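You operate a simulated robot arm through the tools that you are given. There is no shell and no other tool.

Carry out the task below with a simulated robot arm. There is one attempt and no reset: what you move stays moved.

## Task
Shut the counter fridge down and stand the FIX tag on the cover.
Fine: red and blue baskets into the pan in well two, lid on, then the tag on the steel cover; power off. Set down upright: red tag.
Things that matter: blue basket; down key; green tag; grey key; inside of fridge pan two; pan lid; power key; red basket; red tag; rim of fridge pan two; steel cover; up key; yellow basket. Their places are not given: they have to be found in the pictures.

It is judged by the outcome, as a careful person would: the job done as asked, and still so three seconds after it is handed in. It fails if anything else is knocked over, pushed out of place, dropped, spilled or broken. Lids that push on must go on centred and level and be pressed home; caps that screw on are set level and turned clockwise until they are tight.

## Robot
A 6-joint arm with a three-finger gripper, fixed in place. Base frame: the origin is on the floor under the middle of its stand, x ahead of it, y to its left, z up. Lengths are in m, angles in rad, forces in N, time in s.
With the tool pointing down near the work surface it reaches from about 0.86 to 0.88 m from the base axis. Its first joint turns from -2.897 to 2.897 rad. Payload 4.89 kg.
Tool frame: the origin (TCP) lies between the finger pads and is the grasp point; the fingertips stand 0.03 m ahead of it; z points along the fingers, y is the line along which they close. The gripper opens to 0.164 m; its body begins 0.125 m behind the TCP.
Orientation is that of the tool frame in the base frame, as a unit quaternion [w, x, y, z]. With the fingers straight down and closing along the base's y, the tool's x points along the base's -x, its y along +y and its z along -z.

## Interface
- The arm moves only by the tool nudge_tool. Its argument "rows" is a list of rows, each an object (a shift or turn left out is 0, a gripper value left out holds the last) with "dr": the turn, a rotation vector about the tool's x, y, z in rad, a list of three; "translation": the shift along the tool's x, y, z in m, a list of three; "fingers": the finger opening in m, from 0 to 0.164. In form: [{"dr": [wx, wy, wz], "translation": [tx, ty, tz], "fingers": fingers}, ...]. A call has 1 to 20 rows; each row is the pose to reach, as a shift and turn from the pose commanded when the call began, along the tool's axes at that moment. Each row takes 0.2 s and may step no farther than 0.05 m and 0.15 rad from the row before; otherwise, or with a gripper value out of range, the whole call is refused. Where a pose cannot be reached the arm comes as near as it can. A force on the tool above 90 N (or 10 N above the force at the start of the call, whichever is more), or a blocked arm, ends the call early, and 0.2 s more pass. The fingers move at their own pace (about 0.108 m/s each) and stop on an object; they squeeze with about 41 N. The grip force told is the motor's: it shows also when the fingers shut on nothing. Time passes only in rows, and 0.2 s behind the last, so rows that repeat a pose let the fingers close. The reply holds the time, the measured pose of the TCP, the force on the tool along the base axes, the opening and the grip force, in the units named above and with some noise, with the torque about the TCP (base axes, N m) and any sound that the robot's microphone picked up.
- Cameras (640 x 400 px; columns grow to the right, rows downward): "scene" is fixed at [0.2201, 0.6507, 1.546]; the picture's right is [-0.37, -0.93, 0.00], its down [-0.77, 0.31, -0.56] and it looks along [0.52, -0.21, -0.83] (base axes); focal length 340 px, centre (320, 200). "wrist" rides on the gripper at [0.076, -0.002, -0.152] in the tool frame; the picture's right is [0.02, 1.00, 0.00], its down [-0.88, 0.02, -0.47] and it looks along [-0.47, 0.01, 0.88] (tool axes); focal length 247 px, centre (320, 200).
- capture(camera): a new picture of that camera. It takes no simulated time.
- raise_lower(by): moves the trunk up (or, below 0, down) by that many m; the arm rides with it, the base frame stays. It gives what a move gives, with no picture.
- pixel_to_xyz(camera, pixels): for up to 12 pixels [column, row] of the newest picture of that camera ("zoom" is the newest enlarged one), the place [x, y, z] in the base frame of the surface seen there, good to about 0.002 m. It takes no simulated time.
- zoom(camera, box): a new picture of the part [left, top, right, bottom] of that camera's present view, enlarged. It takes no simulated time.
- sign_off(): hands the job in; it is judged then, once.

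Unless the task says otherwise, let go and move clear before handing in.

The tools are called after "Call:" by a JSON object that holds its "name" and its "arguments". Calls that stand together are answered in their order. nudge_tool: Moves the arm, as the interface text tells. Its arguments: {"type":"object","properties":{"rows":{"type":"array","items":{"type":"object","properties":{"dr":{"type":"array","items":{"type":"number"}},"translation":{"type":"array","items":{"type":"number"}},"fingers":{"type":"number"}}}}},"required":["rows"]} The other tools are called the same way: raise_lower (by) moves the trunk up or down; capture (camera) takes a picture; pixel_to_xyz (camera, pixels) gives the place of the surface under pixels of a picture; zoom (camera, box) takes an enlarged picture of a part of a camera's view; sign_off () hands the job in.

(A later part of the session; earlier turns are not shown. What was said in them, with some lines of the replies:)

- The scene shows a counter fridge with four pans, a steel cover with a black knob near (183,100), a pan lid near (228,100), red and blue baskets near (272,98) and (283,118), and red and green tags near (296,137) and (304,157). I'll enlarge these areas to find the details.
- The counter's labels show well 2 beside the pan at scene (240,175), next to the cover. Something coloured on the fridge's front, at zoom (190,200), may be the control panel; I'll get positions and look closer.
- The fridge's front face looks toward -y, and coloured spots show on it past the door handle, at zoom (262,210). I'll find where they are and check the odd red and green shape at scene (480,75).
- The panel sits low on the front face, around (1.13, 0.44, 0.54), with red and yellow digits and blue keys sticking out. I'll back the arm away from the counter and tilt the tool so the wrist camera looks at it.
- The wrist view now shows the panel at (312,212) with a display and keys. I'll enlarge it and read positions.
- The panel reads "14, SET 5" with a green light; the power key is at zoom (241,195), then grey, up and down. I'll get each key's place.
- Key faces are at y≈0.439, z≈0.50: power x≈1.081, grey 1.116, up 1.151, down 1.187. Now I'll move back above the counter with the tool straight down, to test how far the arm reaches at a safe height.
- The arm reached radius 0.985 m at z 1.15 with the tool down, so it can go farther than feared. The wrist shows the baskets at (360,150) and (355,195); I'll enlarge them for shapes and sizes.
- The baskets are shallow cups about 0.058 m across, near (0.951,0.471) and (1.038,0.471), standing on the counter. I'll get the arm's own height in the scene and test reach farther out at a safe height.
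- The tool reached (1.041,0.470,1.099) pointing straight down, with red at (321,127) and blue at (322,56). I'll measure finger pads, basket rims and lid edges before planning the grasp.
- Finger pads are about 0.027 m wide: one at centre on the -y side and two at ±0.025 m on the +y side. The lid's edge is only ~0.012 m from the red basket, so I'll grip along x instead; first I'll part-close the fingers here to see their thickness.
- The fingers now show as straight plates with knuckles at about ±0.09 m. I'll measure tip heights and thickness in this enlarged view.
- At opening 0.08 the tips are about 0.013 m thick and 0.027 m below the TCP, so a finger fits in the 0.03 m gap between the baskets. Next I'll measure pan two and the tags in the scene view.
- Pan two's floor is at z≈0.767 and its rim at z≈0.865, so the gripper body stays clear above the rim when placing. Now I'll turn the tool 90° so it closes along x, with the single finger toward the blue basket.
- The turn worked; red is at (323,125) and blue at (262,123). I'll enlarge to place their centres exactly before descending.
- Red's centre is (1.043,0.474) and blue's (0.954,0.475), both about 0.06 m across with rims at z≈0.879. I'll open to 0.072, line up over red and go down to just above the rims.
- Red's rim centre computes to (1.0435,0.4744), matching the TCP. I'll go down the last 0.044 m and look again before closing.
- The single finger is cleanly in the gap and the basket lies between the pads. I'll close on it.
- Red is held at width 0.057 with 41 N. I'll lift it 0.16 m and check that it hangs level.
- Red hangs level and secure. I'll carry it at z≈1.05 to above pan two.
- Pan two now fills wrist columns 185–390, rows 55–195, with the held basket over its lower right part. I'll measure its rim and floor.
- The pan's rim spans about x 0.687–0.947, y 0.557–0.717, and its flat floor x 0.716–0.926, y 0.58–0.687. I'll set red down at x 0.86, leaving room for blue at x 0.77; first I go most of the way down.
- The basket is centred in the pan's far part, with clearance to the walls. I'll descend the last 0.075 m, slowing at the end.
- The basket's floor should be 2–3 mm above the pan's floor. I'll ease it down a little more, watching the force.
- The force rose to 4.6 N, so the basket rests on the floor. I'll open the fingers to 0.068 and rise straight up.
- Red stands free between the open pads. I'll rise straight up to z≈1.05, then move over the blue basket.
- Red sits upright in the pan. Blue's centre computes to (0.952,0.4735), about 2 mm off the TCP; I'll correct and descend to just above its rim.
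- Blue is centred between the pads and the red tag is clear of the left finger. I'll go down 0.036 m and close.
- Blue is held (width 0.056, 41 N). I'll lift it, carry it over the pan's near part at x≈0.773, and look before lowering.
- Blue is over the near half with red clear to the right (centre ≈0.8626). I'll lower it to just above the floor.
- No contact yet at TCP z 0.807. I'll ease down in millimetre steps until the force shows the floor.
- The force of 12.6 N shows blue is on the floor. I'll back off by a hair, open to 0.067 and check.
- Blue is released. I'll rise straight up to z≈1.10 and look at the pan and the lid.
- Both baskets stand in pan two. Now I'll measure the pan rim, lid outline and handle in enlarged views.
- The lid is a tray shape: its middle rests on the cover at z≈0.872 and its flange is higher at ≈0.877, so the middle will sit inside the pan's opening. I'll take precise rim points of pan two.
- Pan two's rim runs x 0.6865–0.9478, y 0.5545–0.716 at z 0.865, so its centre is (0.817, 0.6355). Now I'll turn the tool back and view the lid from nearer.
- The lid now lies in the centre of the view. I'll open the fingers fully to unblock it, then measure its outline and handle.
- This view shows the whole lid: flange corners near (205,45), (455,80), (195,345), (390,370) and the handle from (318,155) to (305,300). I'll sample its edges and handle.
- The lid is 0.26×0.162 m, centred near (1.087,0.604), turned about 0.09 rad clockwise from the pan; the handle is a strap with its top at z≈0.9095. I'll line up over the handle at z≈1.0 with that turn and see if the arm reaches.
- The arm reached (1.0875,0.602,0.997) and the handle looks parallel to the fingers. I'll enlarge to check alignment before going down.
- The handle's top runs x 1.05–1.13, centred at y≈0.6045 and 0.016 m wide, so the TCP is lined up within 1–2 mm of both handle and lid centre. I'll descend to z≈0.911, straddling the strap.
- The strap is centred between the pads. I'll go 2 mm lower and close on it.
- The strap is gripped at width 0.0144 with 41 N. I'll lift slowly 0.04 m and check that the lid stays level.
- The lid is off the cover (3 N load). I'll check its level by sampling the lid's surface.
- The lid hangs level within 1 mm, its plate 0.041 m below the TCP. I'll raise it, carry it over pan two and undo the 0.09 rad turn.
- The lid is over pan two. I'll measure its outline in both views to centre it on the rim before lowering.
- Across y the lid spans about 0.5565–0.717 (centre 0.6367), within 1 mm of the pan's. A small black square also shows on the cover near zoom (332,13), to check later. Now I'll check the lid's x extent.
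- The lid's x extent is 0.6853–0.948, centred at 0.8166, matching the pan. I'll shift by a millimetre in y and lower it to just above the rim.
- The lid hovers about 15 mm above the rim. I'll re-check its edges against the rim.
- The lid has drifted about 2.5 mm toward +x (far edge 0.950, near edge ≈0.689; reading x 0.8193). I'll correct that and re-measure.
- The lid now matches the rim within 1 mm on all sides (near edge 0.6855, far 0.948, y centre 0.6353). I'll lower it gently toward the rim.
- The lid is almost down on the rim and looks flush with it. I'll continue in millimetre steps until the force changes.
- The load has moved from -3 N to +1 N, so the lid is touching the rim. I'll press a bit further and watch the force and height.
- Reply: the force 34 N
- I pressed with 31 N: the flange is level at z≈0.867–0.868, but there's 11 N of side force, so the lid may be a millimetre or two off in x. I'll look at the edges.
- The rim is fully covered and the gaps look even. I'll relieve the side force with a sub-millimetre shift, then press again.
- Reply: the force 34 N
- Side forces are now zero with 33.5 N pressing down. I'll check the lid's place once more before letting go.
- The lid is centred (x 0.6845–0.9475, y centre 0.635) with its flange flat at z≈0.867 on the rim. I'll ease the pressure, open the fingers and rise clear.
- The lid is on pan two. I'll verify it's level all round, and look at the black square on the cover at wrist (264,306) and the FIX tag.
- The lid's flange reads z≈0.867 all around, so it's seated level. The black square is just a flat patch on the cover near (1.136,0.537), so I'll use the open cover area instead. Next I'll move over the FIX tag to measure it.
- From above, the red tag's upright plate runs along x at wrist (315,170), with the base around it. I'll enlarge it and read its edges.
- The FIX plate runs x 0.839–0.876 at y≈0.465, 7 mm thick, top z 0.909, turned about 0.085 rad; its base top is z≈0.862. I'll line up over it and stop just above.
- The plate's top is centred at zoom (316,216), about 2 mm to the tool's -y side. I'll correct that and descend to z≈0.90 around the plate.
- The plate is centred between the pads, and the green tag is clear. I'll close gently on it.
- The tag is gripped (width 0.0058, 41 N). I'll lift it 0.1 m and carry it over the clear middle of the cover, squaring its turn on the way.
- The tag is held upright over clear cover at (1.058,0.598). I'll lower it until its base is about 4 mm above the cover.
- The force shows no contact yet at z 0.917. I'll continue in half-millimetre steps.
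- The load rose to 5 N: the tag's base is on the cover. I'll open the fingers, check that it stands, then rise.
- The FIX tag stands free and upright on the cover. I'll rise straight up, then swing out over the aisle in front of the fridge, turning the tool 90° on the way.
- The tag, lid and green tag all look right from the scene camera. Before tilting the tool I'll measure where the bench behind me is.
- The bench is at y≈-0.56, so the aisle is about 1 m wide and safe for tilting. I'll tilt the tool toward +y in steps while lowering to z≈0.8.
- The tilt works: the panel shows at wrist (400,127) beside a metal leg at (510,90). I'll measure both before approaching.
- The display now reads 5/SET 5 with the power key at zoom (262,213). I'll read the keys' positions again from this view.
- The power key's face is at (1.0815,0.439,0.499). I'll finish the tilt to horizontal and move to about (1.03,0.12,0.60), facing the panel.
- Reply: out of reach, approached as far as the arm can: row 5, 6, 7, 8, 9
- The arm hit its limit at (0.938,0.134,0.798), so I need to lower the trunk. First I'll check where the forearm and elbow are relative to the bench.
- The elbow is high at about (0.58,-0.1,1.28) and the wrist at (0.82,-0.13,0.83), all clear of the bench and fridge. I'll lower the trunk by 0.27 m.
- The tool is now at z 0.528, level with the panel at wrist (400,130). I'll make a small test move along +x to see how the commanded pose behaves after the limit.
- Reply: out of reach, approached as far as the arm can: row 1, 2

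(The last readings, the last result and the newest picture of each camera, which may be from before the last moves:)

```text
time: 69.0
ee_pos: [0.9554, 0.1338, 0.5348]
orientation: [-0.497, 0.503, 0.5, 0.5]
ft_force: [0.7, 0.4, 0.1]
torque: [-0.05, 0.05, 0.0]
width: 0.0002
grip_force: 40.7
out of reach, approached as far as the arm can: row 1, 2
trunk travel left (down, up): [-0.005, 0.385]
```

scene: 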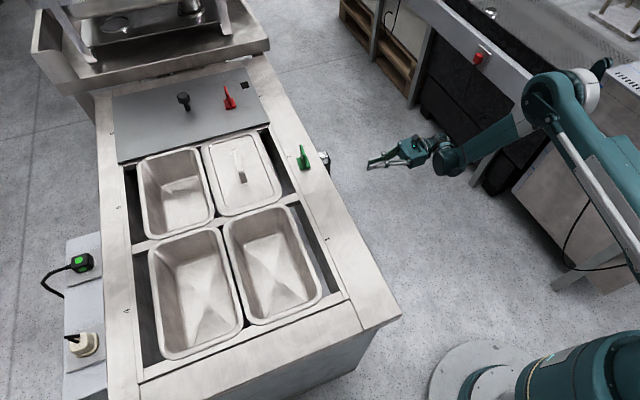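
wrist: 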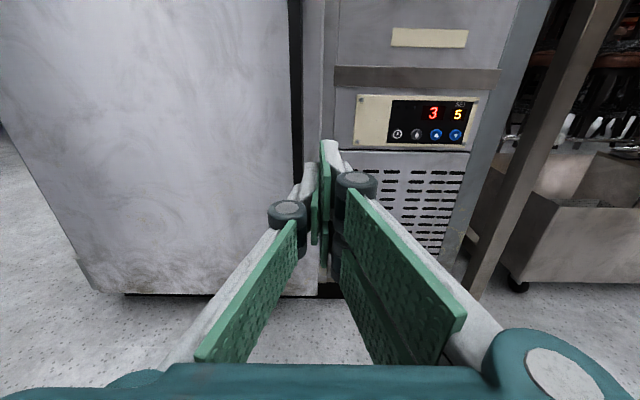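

At the limit, pushing +x raised z, so a shoulder or elbow joint limit seems to be the cause. The whole arm is visible now in the scene, so I'll measure its links to choose a better approach.

Call:
{"name": "capture", "arguments": {"camera": "scene"}}

Call:
{"name": "zoom", "arguments": {"camera": "scene", "box": [360, 50, 640, 400]}}

Call:
{"name": "pixel_to_xyz", "arguments": {"camera": "scene", "pixels": [[585, 90], [560, 80], [540, 95], [520, 120], [500, 135], [470, 150], [450, 160], [435, 150], [600, 150], [630, 220], [600, 180], [575, 370]]}}

```text
taken
```

scene: 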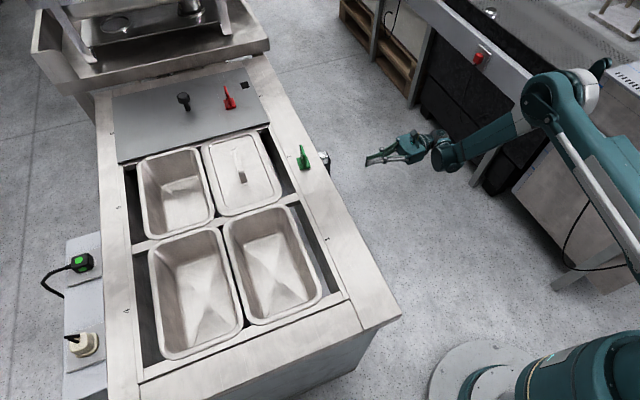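

```text
1.14 times, centred on (500, 225) of scene
```

zoom: 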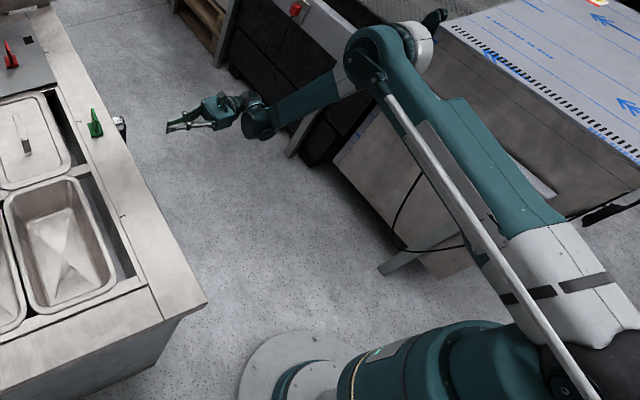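

```text
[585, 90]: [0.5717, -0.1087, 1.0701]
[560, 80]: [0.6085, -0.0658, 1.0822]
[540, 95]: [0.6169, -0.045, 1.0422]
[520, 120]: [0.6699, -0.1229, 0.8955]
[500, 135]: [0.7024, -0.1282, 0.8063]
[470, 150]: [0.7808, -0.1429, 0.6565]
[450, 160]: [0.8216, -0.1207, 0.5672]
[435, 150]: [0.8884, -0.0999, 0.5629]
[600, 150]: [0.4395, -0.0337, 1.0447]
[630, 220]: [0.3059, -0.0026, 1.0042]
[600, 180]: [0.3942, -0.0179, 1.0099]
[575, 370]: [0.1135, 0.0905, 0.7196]
```

The full arm view shows the shoulder leaning as far as it goes, so a level tool can't get that low; approaching the key at about 38° downward keeps the wrist higher and should be reachable. I'll re-tilt the tool to 0.9 rad from vertical and move to a standoff in front of the panel.

Call:
{"name": "nudge_tool", "arguments": {"rows": [{"dr": [0, -0.13, 0], "translation": [0.01, 0.01, 0.0]}, {"dr": [0, -0.26, 0], "translation": [0.02, 0.03, 0.0]}, {"dr": [0, -0.39, 0], "translation": [0.03, 0.05, 0.01]}, {"dr": [0, -0.52, 0], "translation": [0.03, 0.07, 0.03]}, {"dr": [0, -0.6708, 0], "translation": [0.03, 0.09, 0.06]}, {"dr": [0, -0.6708, 0], "translation": [0.03, 0.11, 0.09]}, {"dr": [0, -0.6708, 0], "translation": [0.03, 0.12, 0.12]}]}}

Call:
{"name": "capture", "arguments": {"camera": "wrist"}}

Call:
{"name": "capture", "arguments": {"camera": "scene"}}

```text
time: 70.5
ee_pos: [1.0772, 0.2522, 0.5654]
orientation: [-0.307, 0.638, 0.636, 0.307]
ft_force: [0.2, -1.8, 0.7]
torque: [0.1, -0.01, -0.01]
width: 0.0
grip_force: 40.3
trunk travel left (down, up): [-0.005, 0.385]
```

```text
taken
```

wrist: 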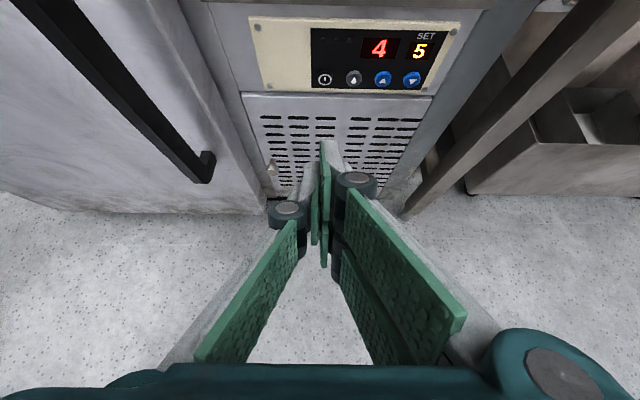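

```text
taken
```

scene: 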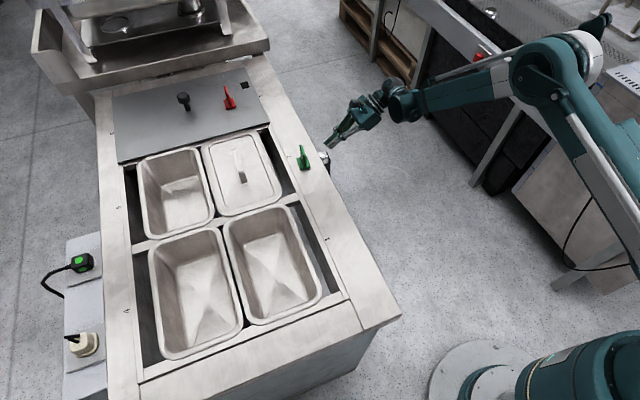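

The arm reached the standoff at (1.077,0.252,0.565). The power key is at wrist (325,79), nearly straight ahead of the upper fingertip at (330,142). I'll measure fingertip and key positions.

Call:
{"name": "zoom", "arguments": {"camera": "wrist", "box": [250, 20, 450, 220]}}

Call:
{"name": "pixel_to_xyz", "arguments": {"camera": "wrist", "pixels": [[325, 79], [320, 79], [330, 79], [353, 79], [322, 143], [330, 142], [338, 146], [345, 160], [326, 160], [310, 168], [316, 175], [322, 200]]}}

```text
2.00 times, centred on (350, 120) of wrist
```

zoom: 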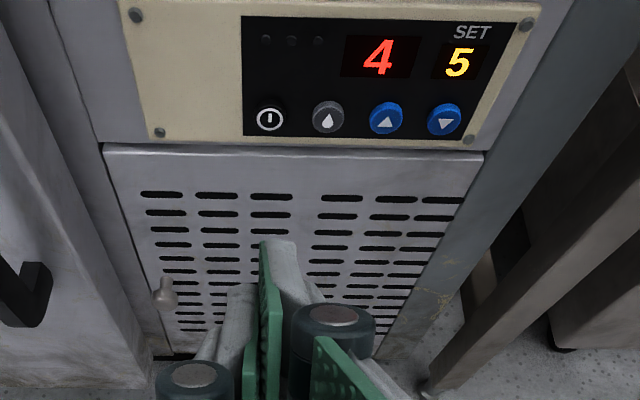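

```text
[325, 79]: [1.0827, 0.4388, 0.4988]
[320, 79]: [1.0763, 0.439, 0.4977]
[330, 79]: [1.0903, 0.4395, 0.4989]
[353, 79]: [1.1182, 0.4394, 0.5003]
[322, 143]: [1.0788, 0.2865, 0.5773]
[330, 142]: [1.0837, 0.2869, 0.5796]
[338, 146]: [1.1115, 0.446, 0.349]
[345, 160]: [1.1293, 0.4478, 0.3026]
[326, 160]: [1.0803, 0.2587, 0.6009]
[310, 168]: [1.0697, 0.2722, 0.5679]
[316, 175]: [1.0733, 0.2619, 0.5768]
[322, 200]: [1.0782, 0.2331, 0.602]
```

The upper fingertip leads at about (1.081,0.287,0.579) and the key centre is (1.082,0.439,0.4985). I'll approach to about 3 cm short of the key.

Call:
{"name": "nudge_tool", "arguments": {"rows": [{"translation": [0.0035, -0.0003, 0.035]}, {"translation": [0.007, -0.0006, 0.07]}, {"translation": [0.0104, -0.0009, 0.105]}, {"translation": [0.0138, -0.0012, 0.1396]}, {"translation": [0.0138, -0.0012, 0.1396]}]}}

Call:
{"name": "capture", "arguments": {"camera": "wrist"}}

Call:
{"name": "zoom", "arguments": {"camera": "wrist", "box": [260, 60, 400, 200]}}

```text
time: 71.8
ee_pos: [1.0764, 0.3734, 0.487]
orientation: [-0.306, 0.638, 0.637, 0.307]
ft_force: [0.1, -0.4, -0.2]
torque: [0.0, -0.03, -0.03]
width: 0.0
grip_force: 41.4
trunk travel left (down, up): [-0.005, 0.385]
```

```text
taken
```

wrist: 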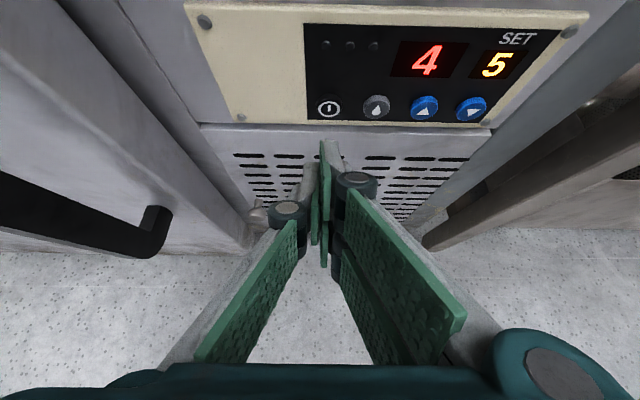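

```text
2.86 times, centred on (330, 130) of wrist
```

zoom: 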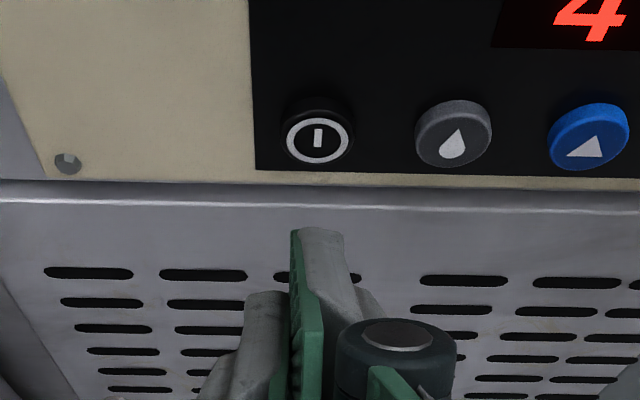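

The fingertip at zoom (320,232) is right below the key at (318,135) in view. I'll read both positions to set height and sideways offset.

Call:
{"name": "pixel_to_xyz", "arguments": {"camera": "zoom", "pixels": [[318, 135], [318, 115], [318, 155], [288, 140], [350, 140], [300, 235], [315, 232], [325, 230], [338, 233], [320, 245], [320, 260], [260, 295]]}}

```text
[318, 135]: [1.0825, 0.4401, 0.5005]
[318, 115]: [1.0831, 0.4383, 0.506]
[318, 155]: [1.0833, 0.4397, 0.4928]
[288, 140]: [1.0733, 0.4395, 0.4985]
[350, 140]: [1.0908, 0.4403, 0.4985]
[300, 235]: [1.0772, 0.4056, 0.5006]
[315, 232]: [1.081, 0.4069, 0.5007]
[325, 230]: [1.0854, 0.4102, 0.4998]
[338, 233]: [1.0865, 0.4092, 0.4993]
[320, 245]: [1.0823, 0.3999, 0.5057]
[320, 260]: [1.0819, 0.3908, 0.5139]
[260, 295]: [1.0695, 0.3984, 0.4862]
```

The tip's front is at (1.082,0.410,0.4995), exactly in line with the key centre (1.0825,0.439,0.499). I'll move straight along +y by 0.022 m, then press in small steps.

Call:
{"name": "nudge_tool", "arguments": {"rows": [{"translation": [0.0075, 0, 0.0094]}, {"translation": [0.0137, 0, 0.0172]}]}}

Call:
{"name": "zoom", "arguments": {"camera": "wrist", "box": [260, 60, 400, 200]}}

Call:
{"name": "pixel_to_xyz", "arguments": {"camera": "zoom", "pixels": [[300, 235], [315, 232], [325, 230], [338, 233], [320, 190], [320, 210]]}}

```text
time: 72.3
ee_pos: [1.0756, 0.395, 0.4863]
orientation: [-0.306, 0.637, 0.637, 0.306]
ft_force: [0.0, 0.3, 0.1]
torque: [0.01, -0.01, 0.01]
width: 0.0
grip_force: 41.1
trunk travel left (down, up): [-0.005, 0.385]
```

```text
2.86 times, centred on (330, 130) of wrist
```

zoom: 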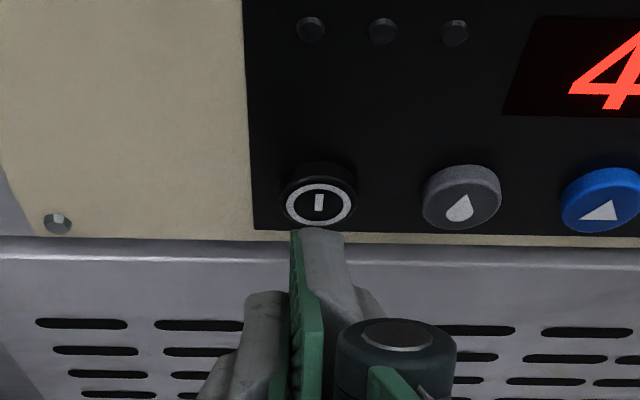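

```text
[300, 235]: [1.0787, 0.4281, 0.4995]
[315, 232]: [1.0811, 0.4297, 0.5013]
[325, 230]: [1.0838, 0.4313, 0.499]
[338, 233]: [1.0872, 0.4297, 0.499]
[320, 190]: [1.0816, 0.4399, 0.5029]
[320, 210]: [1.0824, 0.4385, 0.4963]
```

The tip is about 7 mm short of the key and lined up with it. I'll advance to contact in small steps.

Call:
{"name": "nudge_tool", "arguments": {"rows": [{"translation": [0.0025, 0, 0.0031]}, {"translation": [0.0037, 0, 0.0047]}, {"translation": [0.0047, 0, 0.0059]}]}}

Call:
{"name": "zoom", "arguments": {"camera": "wrist", "box": [260, 60, 400, 200]}}

```text
time: 73.2
ee_pos: [1.0755, 0.4016, 0.487]
orientation: [-0.307, 0.637, 0.637, 0.307]
ft_force: [0.7, -4.6, -0.9]
torque: [0.0, 0.02, -0.05]
width: 0.0
grip_force: 41.8
trunk travel left (down, up): [-0.005, 0.385]
heard: click
```

```text
2.86 times, centred on (330, 130) of wrist
```

zoom: 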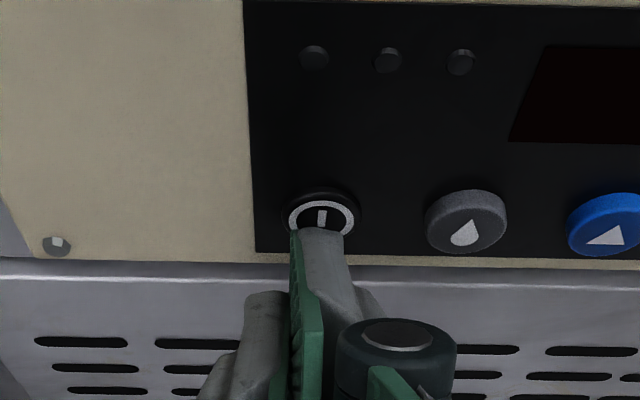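

I heard a click and the display at zoom (575,95) has gone dark, so the power is off. I'll back straight off the key and confirm it stays off.

Call:
{"name": "nudge_tool", "arguments": {"rows": [{"translation": [-0.0062, 0, -0.0078]}, {"translation": [-0.0186, 0, -0.0235]}, {"translation": [-0.0373, 0, -0.047]}, {"translation": [-0.0622, 0, -0.0783]}]}}

Call:
{"name": "capture", "arguments": {"camera": "wrist"}}

Call:
{"name": "capture", "arguments": {"camera": "scene"}}

```text
time: 74.2
ee_pos: [1.0739, 0.3013, 0.4863]
orientation: [-0.307, 0.637, 0.638, 0.306]
ft_force: [-0.5, 0.4, -0.1]
torque: [-0.16, -0.02, 0.0]
width: 0.0
grip_force: 40.7
trunk travel left (down, up): [-0.005, 0.385]
```

```text
taken
```

wrist: 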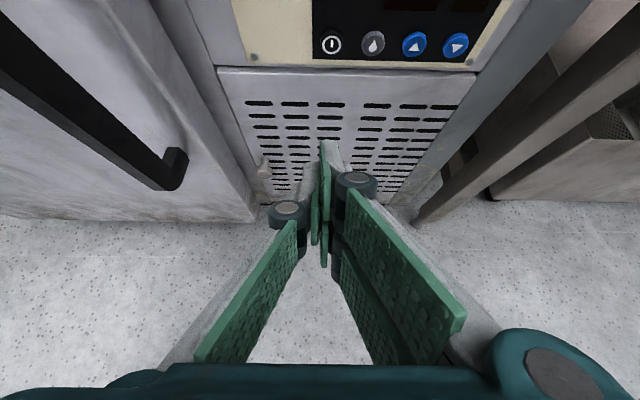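

```text
taken
```

scene: 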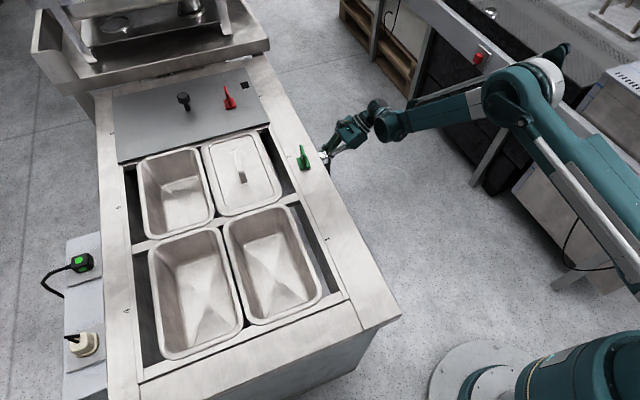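

The panel's display window is dark at (440,5). I'll back away further into the aisle and take a full look at the panel and the counter.

Call:
{"name": "nudge_tool", "arguments": {"rows": [{"translation": [-0.0037, 0, -0.045]}, {"translation": [-0.0075, 0, -0.09]}, {"translation": [-0.0112, 0, -0.135]}, {"translation": [-0.0149, 0, -0.1797]}, {"translation": [-0.0149, 0, -0.1797]}]}}

Call:
{"name": "capture", "arguments": {"camera": "wrist"}}

Call:
{"name": "zoom", "arguments": {"camera": "wrist", "box": [250, 0, 450, 160]}}

Call:
{"name": "zoom", "arguments": {"camera": "scene", "box": [100, 60, 340, 230]}}

```text
time: 75.3
ee_pos: [1.0761, 0.1523, 0.5872]
orientation: [-0.306, 0.638, 0.637, 0.307]
ft_force: [0.3, -0.1, -0.4]
torque: [-0.03, 0.02, 0.01]
width: 0.0002
grip_force: 40.7
trunk travel left (down, up): [-0.005, 0.385]
```

```text
taken
```

wrist: 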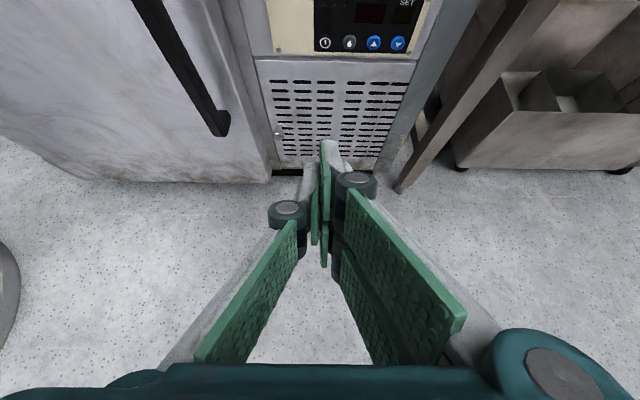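

```text
2.50 times, centred on (350, 80) of wrist
```

zoom: 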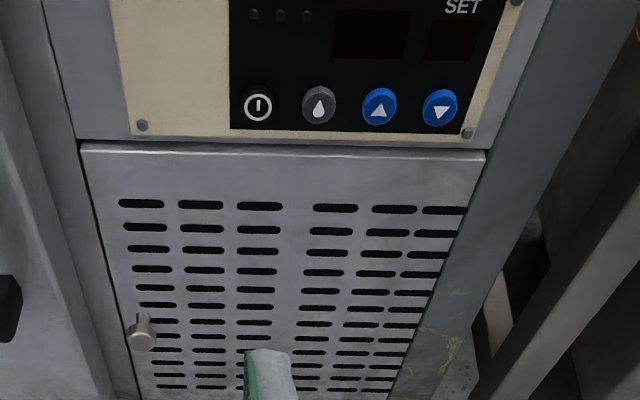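

```text
2.35 times, centred on (220, 145) of scene
```

zoom: 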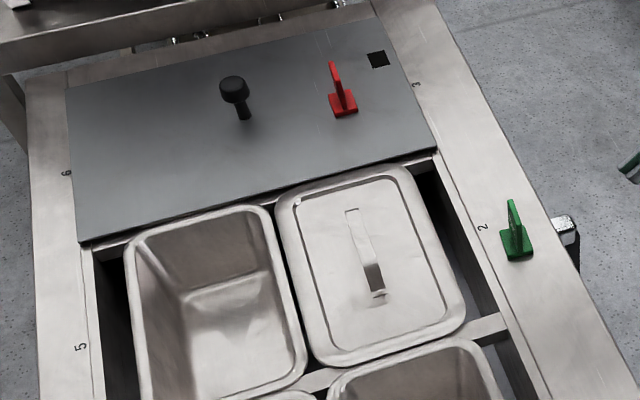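

The display and lights are all dark, the FIX tag stands upright on the cover, and the lid covers pan two. I'll check the lid's height and the tag's uprightness one last time.

Call:
{"name": "pixel_to_xyz", "arguments": {"camera": "zoom", "pixels": [[290, 215], [400, 178], [455, 300], [330, 355], [300, 290], [430, 230], [350, 190], [400, 330], [334, 65], [345, 108], [340, 80], [372, 290]]}}

Call:
{"name": "zoom", "arguments": {"camera": "scene", "box": [195, 120, 295, 220]}}

```text
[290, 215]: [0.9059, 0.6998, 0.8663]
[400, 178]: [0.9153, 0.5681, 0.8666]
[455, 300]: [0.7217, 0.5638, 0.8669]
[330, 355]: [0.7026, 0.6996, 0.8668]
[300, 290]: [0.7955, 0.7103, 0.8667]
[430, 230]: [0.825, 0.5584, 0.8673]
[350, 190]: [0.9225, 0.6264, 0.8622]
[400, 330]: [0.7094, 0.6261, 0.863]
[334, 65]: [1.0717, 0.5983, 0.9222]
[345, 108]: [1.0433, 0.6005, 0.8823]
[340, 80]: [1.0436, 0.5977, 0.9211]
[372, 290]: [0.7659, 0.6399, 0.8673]
```

```text
4.00 times, centred on (245, 170) of scene
```

zoom: 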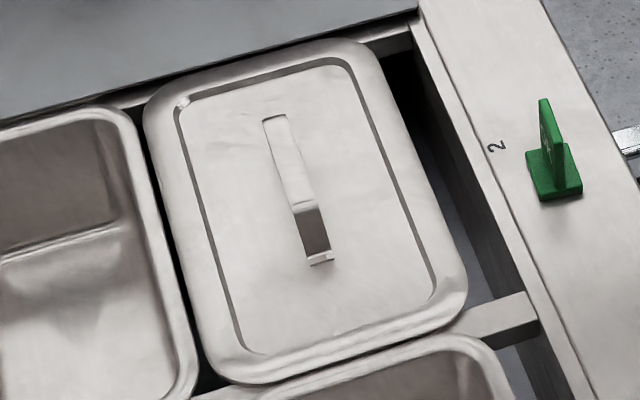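

The lid's flange reads z 0.866–0.867 at every corner, level on the rim. The FIX tag stands upright on the cover (top z≈0.922), both baskets are under the lid, the display is dark and the arm is clear, so I'm handing in.

Call:
{"name": "sign_off", "arguments": {}}

```text
The job is handed in.
```

The fridge is shut down and the job is handed in; its result hasn't come back yet.

- **Baskets:** the red and blue baskets are upright on the floor of the pan in well two.
- **Lid:** it is on that pan, centred to about 1 mm. I pressed it down with about 33 N, and its edge is level on the rim at every point I checked.
- **FIX tag:** the red tag stands upright and free on the steel cover. I put it on clear cover rather than on a small black square that had been hidden under the lid, because nothing in the task mentioned the square.
- **Power:** I pressed the power key once and heard a click. The display and lights went dark and were still dark when I last looked, about two seconds later.

The green tag was not touched, and I never saw the yellow basket. The arm finished empty, out in the aisle and clear of the fridge, with the trunk still lowered 0.27 m from reaching the key.
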